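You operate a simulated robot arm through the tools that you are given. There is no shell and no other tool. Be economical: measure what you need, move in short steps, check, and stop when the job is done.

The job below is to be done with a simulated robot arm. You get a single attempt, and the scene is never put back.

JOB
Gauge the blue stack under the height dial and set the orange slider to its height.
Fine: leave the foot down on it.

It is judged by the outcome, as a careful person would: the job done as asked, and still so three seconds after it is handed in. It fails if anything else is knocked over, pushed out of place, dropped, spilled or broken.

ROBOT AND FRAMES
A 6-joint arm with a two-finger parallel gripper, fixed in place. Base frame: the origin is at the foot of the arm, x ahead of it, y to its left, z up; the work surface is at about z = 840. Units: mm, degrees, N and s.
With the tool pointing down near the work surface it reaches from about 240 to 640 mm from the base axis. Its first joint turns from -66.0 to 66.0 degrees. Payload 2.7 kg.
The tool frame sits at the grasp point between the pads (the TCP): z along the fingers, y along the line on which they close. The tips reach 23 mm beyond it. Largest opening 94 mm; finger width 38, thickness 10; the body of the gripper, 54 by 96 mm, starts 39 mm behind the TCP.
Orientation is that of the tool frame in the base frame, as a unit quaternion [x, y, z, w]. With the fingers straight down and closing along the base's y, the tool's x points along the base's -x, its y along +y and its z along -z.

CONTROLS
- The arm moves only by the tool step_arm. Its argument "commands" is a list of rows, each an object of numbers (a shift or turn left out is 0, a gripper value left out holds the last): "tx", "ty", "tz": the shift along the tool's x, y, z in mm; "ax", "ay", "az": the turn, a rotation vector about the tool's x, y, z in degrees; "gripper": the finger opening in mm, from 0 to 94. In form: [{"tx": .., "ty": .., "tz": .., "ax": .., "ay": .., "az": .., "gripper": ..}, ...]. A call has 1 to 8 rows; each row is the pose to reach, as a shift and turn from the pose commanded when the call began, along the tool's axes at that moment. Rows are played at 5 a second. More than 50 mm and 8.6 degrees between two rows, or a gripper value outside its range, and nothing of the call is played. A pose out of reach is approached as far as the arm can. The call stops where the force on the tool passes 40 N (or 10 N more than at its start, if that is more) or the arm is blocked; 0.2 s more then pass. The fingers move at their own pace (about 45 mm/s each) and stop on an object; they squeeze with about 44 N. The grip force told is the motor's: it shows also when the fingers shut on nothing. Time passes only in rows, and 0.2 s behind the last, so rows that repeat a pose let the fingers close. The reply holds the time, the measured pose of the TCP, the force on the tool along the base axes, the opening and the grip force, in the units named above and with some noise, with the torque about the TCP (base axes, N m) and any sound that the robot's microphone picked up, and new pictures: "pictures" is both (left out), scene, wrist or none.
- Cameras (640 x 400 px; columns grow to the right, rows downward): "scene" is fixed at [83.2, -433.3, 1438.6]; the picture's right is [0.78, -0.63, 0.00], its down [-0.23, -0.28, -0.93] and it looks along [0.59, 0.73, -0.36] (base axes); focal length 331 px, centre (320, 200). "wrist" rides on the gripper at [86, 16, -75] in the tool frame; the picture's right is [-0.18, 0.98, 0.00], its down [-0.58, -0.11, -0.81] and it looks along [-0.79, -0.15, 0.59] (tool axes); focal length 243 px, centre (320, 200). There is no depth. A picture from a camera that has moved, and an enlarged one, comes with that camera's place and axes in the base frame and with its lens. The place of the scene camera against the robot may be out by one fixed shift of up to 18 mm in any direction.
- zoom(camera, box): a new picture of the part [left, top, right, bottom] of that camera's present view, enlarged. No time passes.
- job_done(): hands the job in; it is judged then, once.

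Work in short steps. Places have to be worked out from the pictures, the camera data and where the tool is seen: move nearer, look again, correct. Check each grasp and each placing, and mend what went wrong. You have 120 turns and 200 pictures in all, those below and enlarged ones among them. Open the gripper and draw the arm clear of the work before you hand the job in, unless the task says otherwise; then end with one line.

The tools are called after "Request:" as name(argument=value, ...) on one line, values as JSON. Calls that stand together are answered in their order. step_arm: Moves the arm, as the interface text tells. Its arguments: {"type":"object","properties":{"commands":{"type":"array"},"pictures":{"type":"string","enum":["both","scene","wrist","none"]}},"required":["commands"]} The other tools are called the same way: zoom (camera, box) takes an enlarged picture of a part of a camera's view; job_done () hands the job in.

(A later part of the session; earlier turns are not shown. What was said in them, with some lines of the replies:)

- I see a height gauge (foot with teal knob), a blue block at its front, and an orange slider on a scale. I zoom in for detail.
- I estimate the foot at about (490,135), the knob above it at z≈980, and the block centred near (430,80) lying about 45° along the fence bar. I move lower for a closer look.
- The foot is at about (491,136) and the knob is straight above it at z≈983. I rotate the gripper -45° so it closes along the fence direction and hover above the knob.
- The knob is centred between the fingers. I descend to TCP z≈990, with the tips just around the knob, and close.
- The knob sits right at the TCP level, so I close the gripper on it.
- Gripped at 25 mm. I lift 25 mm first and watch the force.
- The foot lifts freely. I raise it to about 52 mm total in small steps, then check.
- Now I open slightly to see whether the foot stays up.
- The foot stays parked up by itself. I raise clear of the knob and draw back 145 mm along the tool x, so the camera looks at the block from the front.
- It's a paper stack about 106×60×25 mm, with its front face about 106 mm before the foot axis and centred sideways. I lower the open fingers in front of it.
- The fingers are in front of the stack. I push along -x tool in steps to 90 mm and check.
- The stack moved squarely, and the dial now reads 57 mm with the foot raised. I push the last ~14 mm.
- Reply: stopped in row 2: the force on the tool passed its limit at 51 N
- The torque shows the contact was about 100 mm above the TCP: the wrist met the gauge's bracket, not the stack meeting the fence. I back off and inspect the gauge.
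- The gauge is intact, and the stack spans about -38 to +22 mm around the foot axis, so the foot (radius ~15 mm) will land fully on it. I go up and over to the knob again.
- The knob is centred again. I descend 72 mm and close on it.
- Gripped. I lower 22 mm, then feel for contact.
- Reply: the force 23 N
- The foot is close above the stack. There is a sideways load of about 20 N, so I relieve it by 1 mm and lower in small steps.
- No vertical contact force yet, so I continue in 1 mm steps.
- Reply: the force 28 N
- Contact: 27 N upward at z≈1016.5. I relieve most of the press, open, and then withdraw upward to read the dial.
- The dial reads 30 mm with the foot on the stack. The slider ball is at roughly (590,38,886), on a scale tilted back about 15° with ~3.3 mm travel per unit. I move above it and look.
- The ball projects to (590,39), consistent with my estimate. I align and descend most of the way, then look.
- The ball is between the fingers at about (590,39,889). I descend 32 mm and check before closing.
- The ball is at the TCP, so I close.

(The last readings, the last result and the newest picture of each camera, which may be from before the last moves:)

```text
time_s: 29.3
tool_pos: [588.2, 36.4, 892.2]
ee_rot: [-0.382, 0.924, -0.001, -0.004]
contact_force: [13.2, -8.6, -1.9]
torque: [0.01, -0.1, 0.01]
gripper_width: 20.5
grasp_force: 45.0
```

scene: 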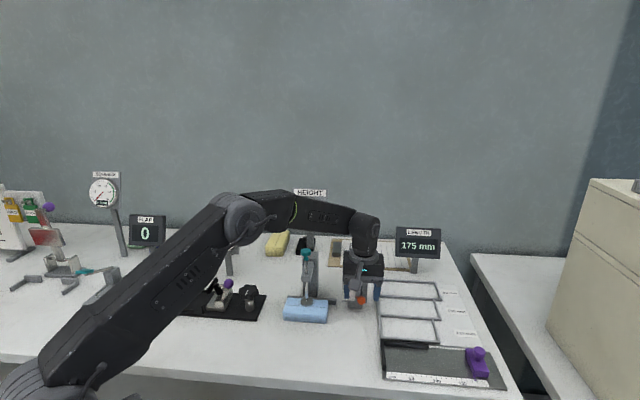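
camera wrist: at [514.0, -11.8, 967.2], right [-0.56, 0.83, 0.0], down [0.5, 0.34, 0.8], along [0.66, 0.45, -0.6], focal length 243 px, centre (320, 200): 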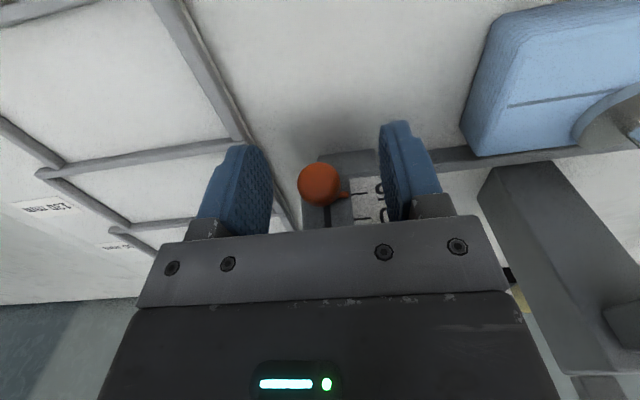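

Gripped. I slide up along the tilted scale by ~20 mm first, watching the forces.

Request:
step_arm(commands=[{"tx": -1.3, "ty": -0.7, "tz": -5}, {"tx": -2.6, "ty": -0.7, "tz": -10}, {"tx": -4, "ty": -0.7, "tz": -15}, {"tx": -5.2, "ty": -0.7, "tz": -19.3}, {"tx": -5.2, "ty": -0.7, "tz": -19.3}], pictures="wrist")

Request:
zoom(camera="wrist", box=[260, 120, 430, 230])

Request:
zoom(camera="scene", box=[330, 230, 390, 320])

```text
time_s: 30.5
tool_pos: [591.7, 42.6, 912.7]
ee_rot: [-0.383, 0.924, 0.0, -0.002]
contact_force: [28.5, -1.5, -7.2]
torque: [-0.41, 0.2, -0.28]
gripper_width: 20.8
grasp_force: 45.1
camera wrist: at [519.6, -8.2, 986.7], right [-0.56, 0.83, 0.0], down [0.49, 0.33, 0.8], along [0.66, 0.45, -0.59], focal length 243 px, centre (320, 200)
```

wrist: 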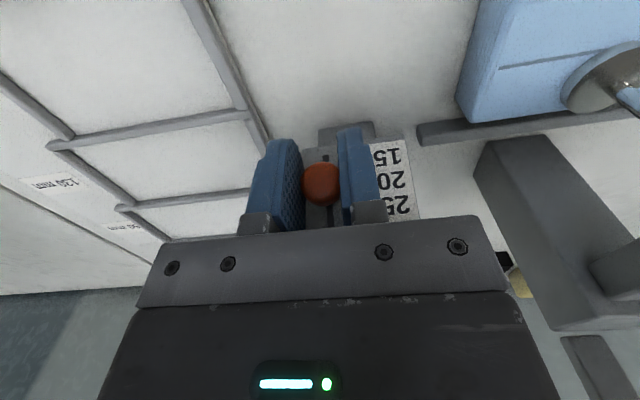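

```text
3.64 times, centred on (345, 175) of wrist
camera zoom: at [519.6, -8.2, 986.7], right [-0.56, 0.83, 0.0], down [0.49, 0.33, 0.8], along [0.66, 0.45, -0.59], focal length 882 px, centre (229, 291)
```

zoom: 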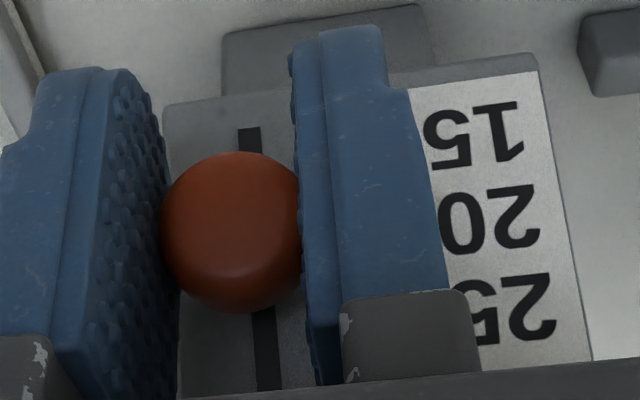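

```text
4.44 times, centred on (360, 275) of scene
camera zoom: at [84.1, -433.3, 1438.5], right [0.78, -0.63, 0.0], down [-0.23, -0.28, -0.93], along [0.59, 0.73, -0.36], focal length 1469 px, centre (142, -133)
```

zoom: 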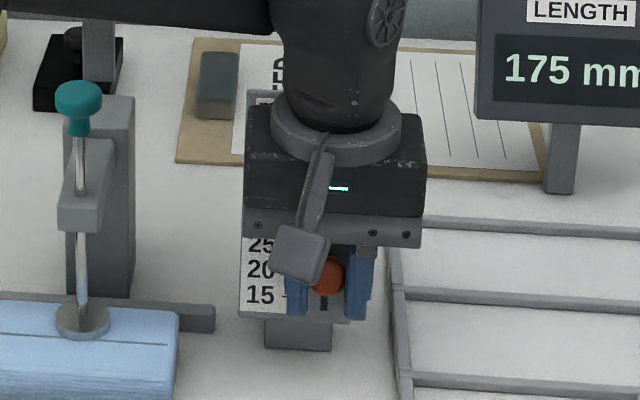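

The slider follows. The side load asks for slightly more forward (n) and b motion, so I adjust and go 20 mm further.

Request:
step_arm(commands=[{"tx": -2, "ty": -1.5, "tz": 0}, {"tx": -3.5, "ty": -1.5, "tz": -5}, {"tx": -5, "ty": -1.5, "tz": -10}, {"tx": -6.5, "ty": -1.5, "tz": -15}, {"tx": -8, "ty": -1.5, "tz": -20}, {"tx": -8, "ty": -1.5, "tz": -20}], pictures="wrist")

Request:
zoom(camera="scene", box=[330, 230, 390, 320])

```text
time_s: 31.9
tool_pos: [596.8, 46.9, 931.7]
ee_rot: [-0.382, 0.924, 0.002, -0.006]
contact_force: [-1.6, 1.1, -1.5]
torque: [-0.55, 0.5, -0.13]
gripper_width: 20.6
grasp_force: 45.1
camera wrist: at [525.3, -3.2, 1006.8], right [-0.56, 0.83, 0.0], down [0.5, 0.34, 0.8], along [0.66, 0.45, -0.6], focal length 243 px, centre (320, 200)
```

wrist: 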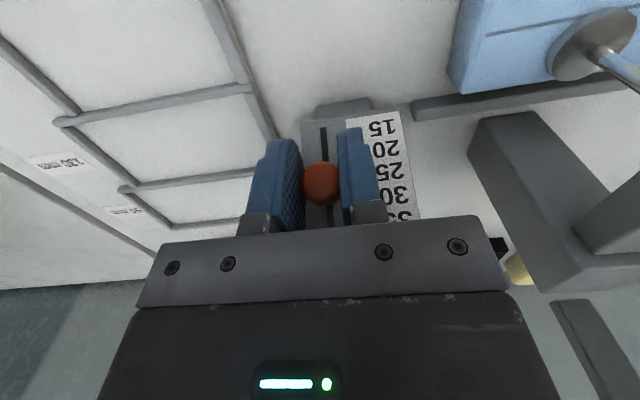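

```text
4.44 times, centred on (360, 275) of scene
camera zoom: at [83.2, -433.2, 1438.6], right [0.78, -0.63, 0.0], down [-0.23, -0.28, -0.93], along [0.59, 0.73, -0.36], focal length 1469 px, centre (142, -133)
```

zoom: 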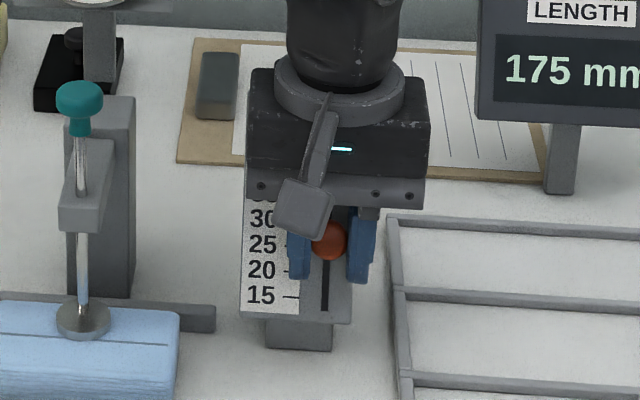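

By the ball's offset to the pointer, the slider is at about 28. I raise it ~5 mm more, then open and read.

Request:
step_arm(commands=[{"tx": -0.8, "tz": -2.5}, {"tx": -1.5, "tz": -5.2}, {"tx": -1.5, "tz": -5.2}], pictures="none")

Request:
step_arm(commands=[{"gripper": 30}, {"gripper": 56}, {"gripper": 56}, {"gripper": 56}], pictures="wrist")

Request:
zoom(camera="wrist", box=[270, 90, 430, 220])

Request:
zoom(camera="scene", box=[330, 230, 390, 320])

```text
time_s: 32.7
tool_pos: [597.9, 47.6, 935.6]
ee_rot: [-0.383, 0.924, 0.002, -0.005]
contact_force: [-3.6, 7.6, -1.1]
torque: [-0.22, 0.2, -0.11]
gripper_width: 20.7
grasp_force: 45.2
```

```text
time_s: 33.7
tool_pos: [599.1, 47.4, 936.4]
ee_rot: [-0.383, 0.924, 0.001, -0.005]
contact_force: [-0.3, 0.4, -0.1]
torque: [-0.01, -0.01, 0.03]
gripper_width: 56.1
grasp_force: 0.0
camera wrist: at [526.6, -2.9, 1011.9], right [-0.56, 0.83, 0.0], down [0.5, 0.34, 0.8], along [0.66, 0.45, -0.6], focal length 243 px, centre (320, 200)
```

wrist: 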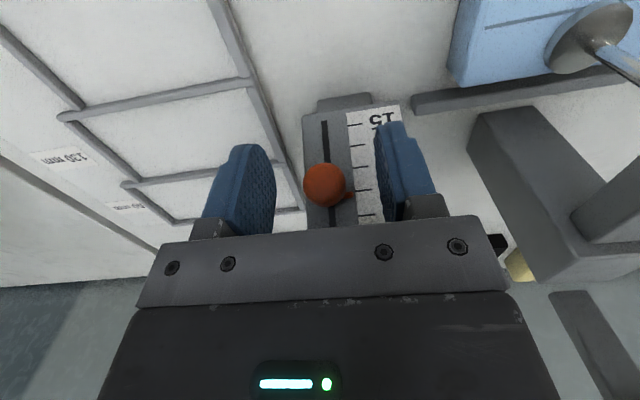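

```text
3.08 times, centred on (350, 155) of wrist
camera zoom: at [526.6, -2.9, 1011.9], right [-0.56, 0.83, 0.0], down [0.5, 0.34, 0.8], along [0.66, 0.45, -0.6], focal length 746 px, centre (228, 338)
```

zoom: 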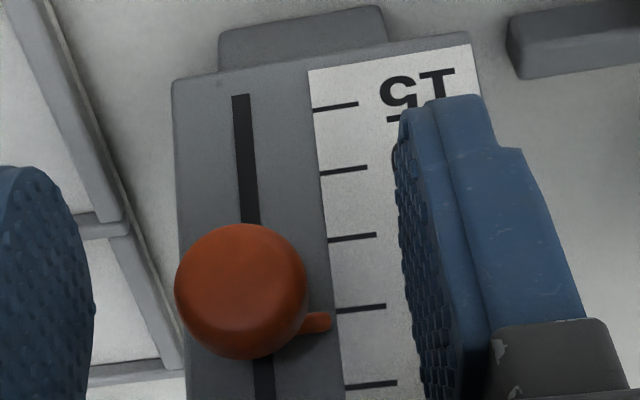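

```text
4.44 times, centred on (360, 275) of scene
camera zoom: at [83.2, -433.3, 1438.6], right [0.78, -0.63, 0.0], down [-0.23, -0.28, -0.93], along [0.59, 0.73, -0.36], focal length 1469 px, centre (142, -133)
```

zoom: 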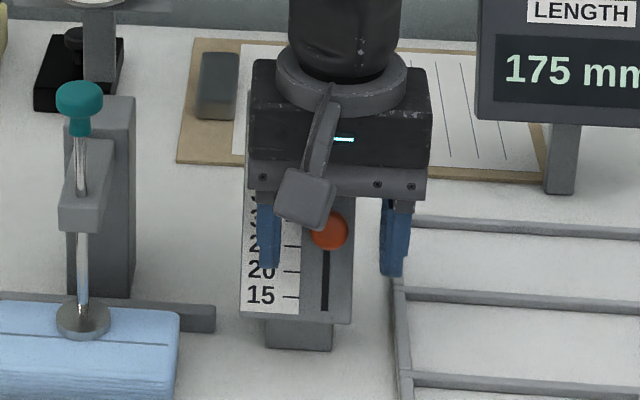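

The pointer looks close to 30. I withdraw so both cameras can read it unobstructed.

Request:
step_arm(commands=[{"tx": 2, "tz": -30}, {"tx": 5, "tz": -65}, {"tx": 40, "tz": -90}, {"tx": 80, "tz": -95}, {"tx": 110, "tz": -95}, {"tx": 110, "tz": -95}])

Request:
zoom(camera="wrist", box=[280, 80, 380, 180])

Request:
zoom(camera="scene", box=[330, 245, 390, 315])

```text
time_s: 35.1
tool_pos: [522.4, -30.8, 1033.8]
ee_rot: [-0.383, 0.924, 0.0, -0.005]
contact_force: [0.3, 0.3, 0.5]
torque: [-0.03, 0.03, -0.02]
gripper_width: 55.9
grasp_force: 0.1
camera wrist: at [450.2, -80.2, 1108.2], right [-0.56, 0.83, 0.0], down [0.5, 0.34, 0.8], along [0.66, 0.45, -0.6], focal length 243 px, centre (320, 200)
```

scene: 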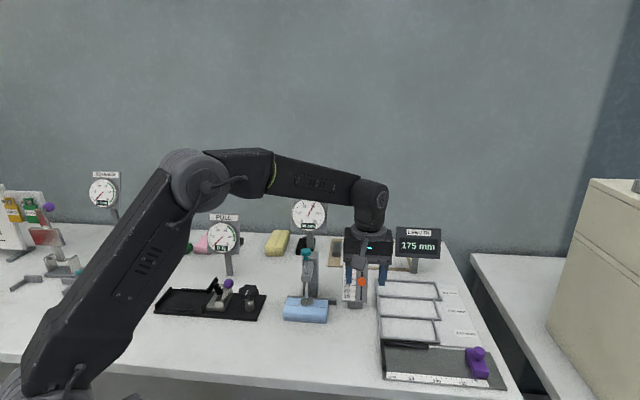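
wrist: 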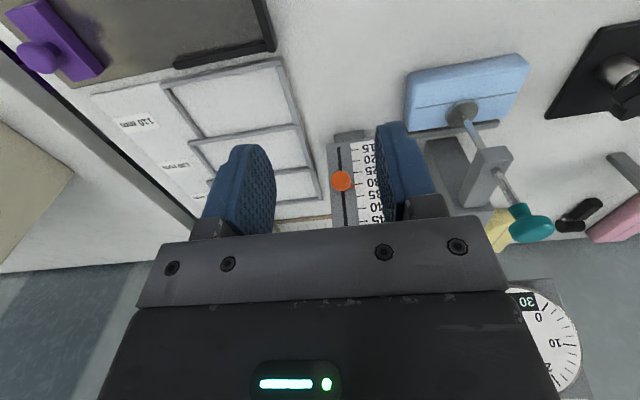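

```text
4.00 times, centred on (330, 130) of wrist
camera zoom: at [450.2, -80.2, 1108.2], right [-0.56, 0.83, 0.0], down [0.5, 0.34, 0.8], along [0.66, 0.45, -0.6], focal length 970 px, centre (280, 480)
```

zoom: 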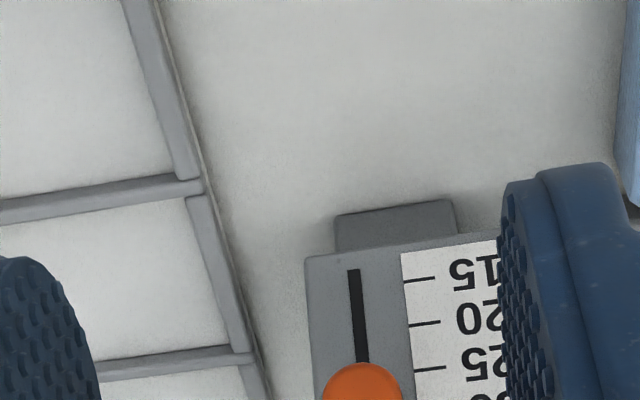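

```text
5.71 times, centred on (360, 280) of scene
camera zoom: at [83.2, -433.3, 1438.6], right [0.78, -0.63, 0.0], down [-0.23, -0.28, -0.93], along [0.59, 0.73, -0.36], focal length 1889 px, centre (91, -257)
```

zoom: 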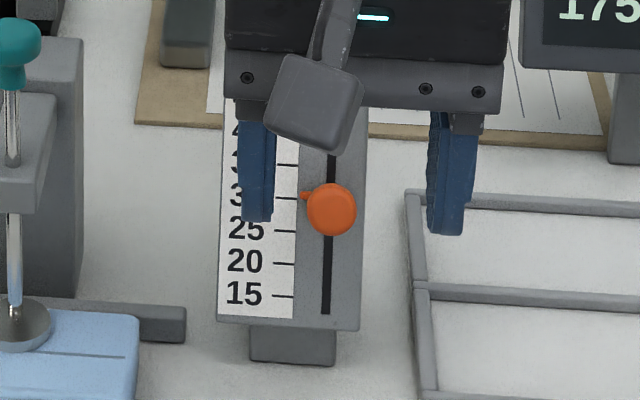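

Request:
zoom(camera="scene", box=[348, 270, 372, 302])

Request:
zoom(camera="wrist", box=[320, 135, 390, 225])

```text
12.50 times, centred on (360, 286) of scene
camera zoom: at [83.2, -433.3, 1438.6], right [0.78, -0.63, 0.0], down [-0.23, -0.28, -0.93], along [0.59, 0.73, -0.36], focal length 4132 px, centre (-180, -875)
```

zoom: 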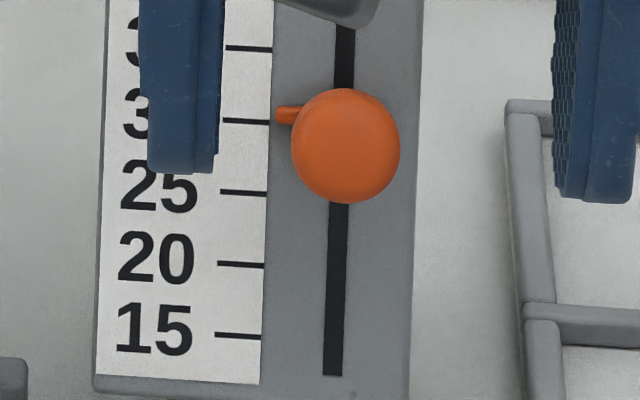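

```text
4.44 times, centred on (355, 180) of wrist
camera zoom: at [450.2, -80.2, 1108.2], right [-0.56, 0.83, 0.0], down [0.5, 0.34, 0.8], along [0.66, 0.45, -0.6], focal length 1078 px, centre (164, 289)
```

zoom: 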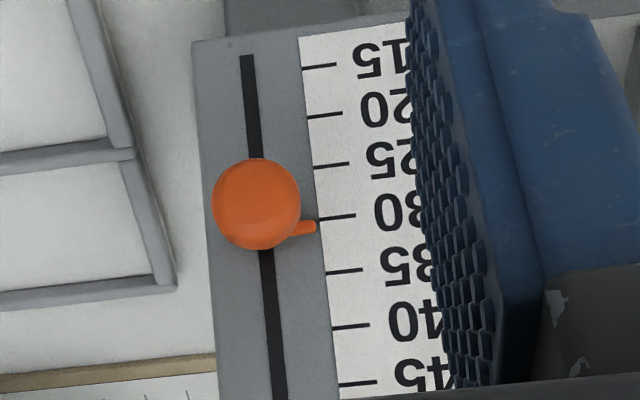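

Accounting for parallax (the pointer stands proud and both cameras look down on it), the slider reads about 31, so it is slightly high. I go back, regrip, and lower it ~2.8 mm.

Request:
step_arm(commands=[{"tx": -35, "tz": 0}, {"tx": -75, "tz": 3}, {"tx": -105, "tz": 30}, {"tx": -108, "tz": 65}, {"tx": -110, "tz": 95}, {"tx": -110, "tz": 95, "gripper": 35}, {"tx": -110, "tz": 95, "gripper": 12}, {"tx": -110, "tz": 95, "gripper": 12}], pictures="wrist")

```text
time_s: 36.9
tool_pos: [599.9, 48.9, 936.6]
ee_rot: [-0.383, 0.924, 0.002, -0.007]
contact_force: [-6.2, 4.3, 0.3]
torque: [-0.11, 0.11, -0.12]
gripper_width: 20.7
grasp_force: 40.3
camera wrist: at [527.1, -1.4, 1011.5], right [-0.56, 0.83, 0.01], down [0.5, 0.34, 0.8], along [0.66, 0.45, -0.6], focal length 243 px, centre (320, 200)
```

wrist: 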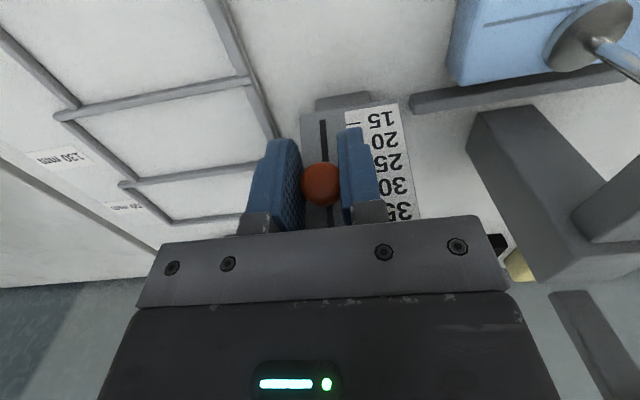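

Regripped. I lower ~2.8 mm along the slope, release, and withdraw upward.

Request:
step_arm(commands=[{"tx": 0.4, "tz": 1.4}, {"tx": 0.8, "tz": 2.8}, {"tx": 0.8, "tz": 2.8}, {"tx": 0.8, "tz": 2.8, "gripper": 35}, {"tx": 0.8, "tz": 2.8, "gripper": 60}, {"tx": 0.8, "tz": 2.8, "gripper": 60}], pictures="none")

Request:
step_arm(commands=[{"tx": 2, "tz": -30}, {"tx": 5, "tz": -65}, {"tx": 40, "tz": -100}, {"tx": 80, "tz": -120}, {"tx": 110, "tz": -120, "ty": 30}, {"tx": 110, "tz": -120, "ty": 70}, {"tx": 110, "tz": -120, "ty": 110}, {"tx": 110, "tz": -120, "ty": 110}])

Request:
zoom(camera="scene", box=[344, 246, 376, 306])

Request:
zoom(camera="scene", box=[348, 270, 372, 302])

```text
time_s: 38.3
tool_pos: [598.3, 46.5, 935.6]
ee_rot: [-0.382, 0.924, 0.0, -0.005]
contact_force: [0.5, 0.2, -0.5]
torque: [0.01, 0.03, -0.02]
gripper_width: 60.0
grasp_force: 0.1
```

```text
time_s: 40.1
tool_pos: [442.9, 48.1, 1053.8]
ee_rot: [-0.382, 0.924, 0.0, -0.005]
contact_force: [0.9, -0.8, 0.5]
torque: [-0.03, -0.01, -0.01]
gripper_width: 59.7
grasp_force: 0.0
camera wrist: at [371.4, -1.9, 1129.6], right [-0.56, 0.83, 0.0], down [0.5, 0.34, 0.8], along [0.66, 0.45, -0.6], focal length 243 px, centre (320, 200)
```

scene: 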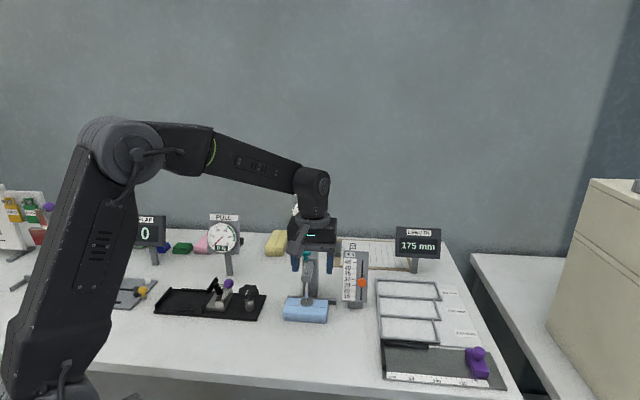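
wrist: 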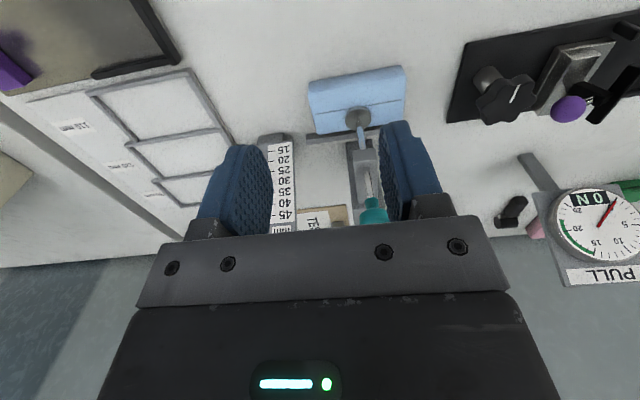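

```text
6.67 times, centred on (360, 276) of scene
camera zoom: at [83.2, -433.3, 1438.6], right [0.78, -0.63, 0.0], down [-0.23, -0.28, -0.93], along [0.59, 0.73, -0.36], focal length 2204 px, centre (53, -307)
```

zoom: 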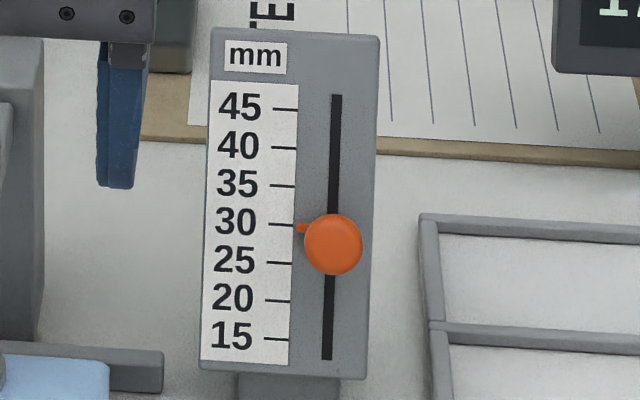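

```text
12.50 times, centred on (360, 286) of scene
camera zoom: at [83.2, -433.3, 1438.6], right [0.78, -0.63, 0.0], down [-0.23, -0.28, -0.93], along [0.59, 0.73, -0.36], focal length 4132 px, centre (-180, -875)
```

zoom: 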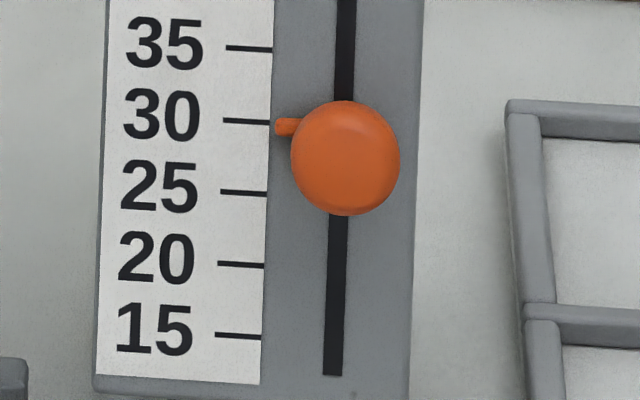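

The slider now sits at 30 (apparent −0.2, about +0.3 parallax). I draw the arm clear and confirm the dial and foot.

Request:
step_arm(commands=[{"tz": -40}, {"tz": -60, "tx": 40}, {"tz": -60, "tx": 85}, {"tz": -60, "tx": 100, "ty": 40}, {"tz": -60, "tx": 100, "ty": 80}, {"tz": -60, "tx": 100, "ty": 80}], pictures="scene")

Request:
zoom(camera="scene", box=[275, 185, 385, 325])

Request:
zoom(camera="scene", box=[285, 280, 345, 325])

```text
time_s: 41.5
tool_pos: [317.6, 33.8, 1115.8]
ee_rot: [-0.383, 0.924, 0.001, -0.005]
contact_force: [-0.2, 0.4, 0.0]
torque: [-0.02, -0.02, 0.02]
gripper_width: 60.1
grasp_force: 0.1
```

scene: 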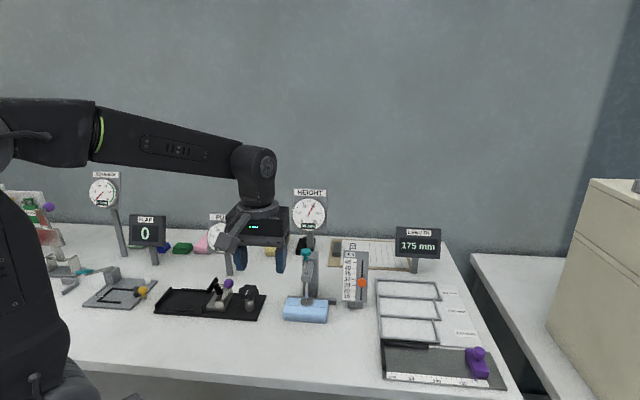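

```text
2.86 times, centred on (330, 255) of scene
camera zoom: at [83.2, -433.3, 1438.6], right [0.78, -0.63, 0.0], down [-0.23, -0.28, -0.93], along [0.59, 0.73, -0.36], focal length 944 px, centre (291, 43)
```

zoom: 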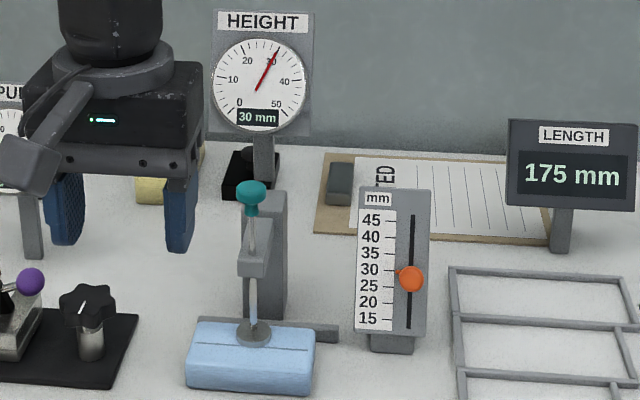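

```text
8.89 times, centred on (315, 302) of scene
camera zoom: at [83.2, -433.3, 1438.6], right [0.78, -0.63, 0.0], down [-0.23, -0.28, -0.93], along [0.59, 0.73, -0.36], focal length 2938 px, centre (364, -711)
```

zoom: 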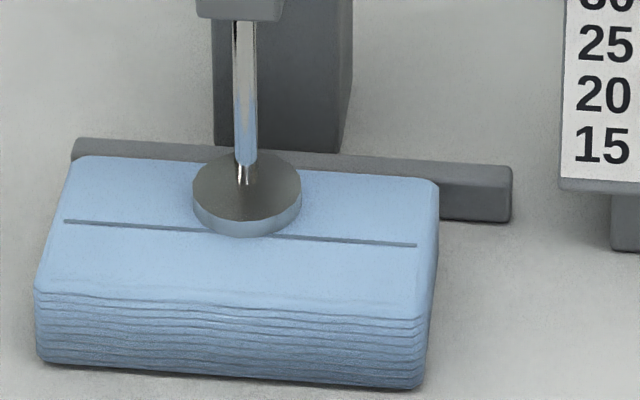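

The dial reads 30 mm with the foot resting on the stack, the slider is at 30, and nothing else has moved. The gripper is open and clear, so I hand in.

Request:
job_done()

```text
The job is handed in.
```

The blue stack gauged 30 mm under the height dial, the foot is still down on it, and the orange slider is set to 30 mm; while pushing the stack in, the wrist bumped the gauge's bracket once, but the gauge showed no sign of having moved.
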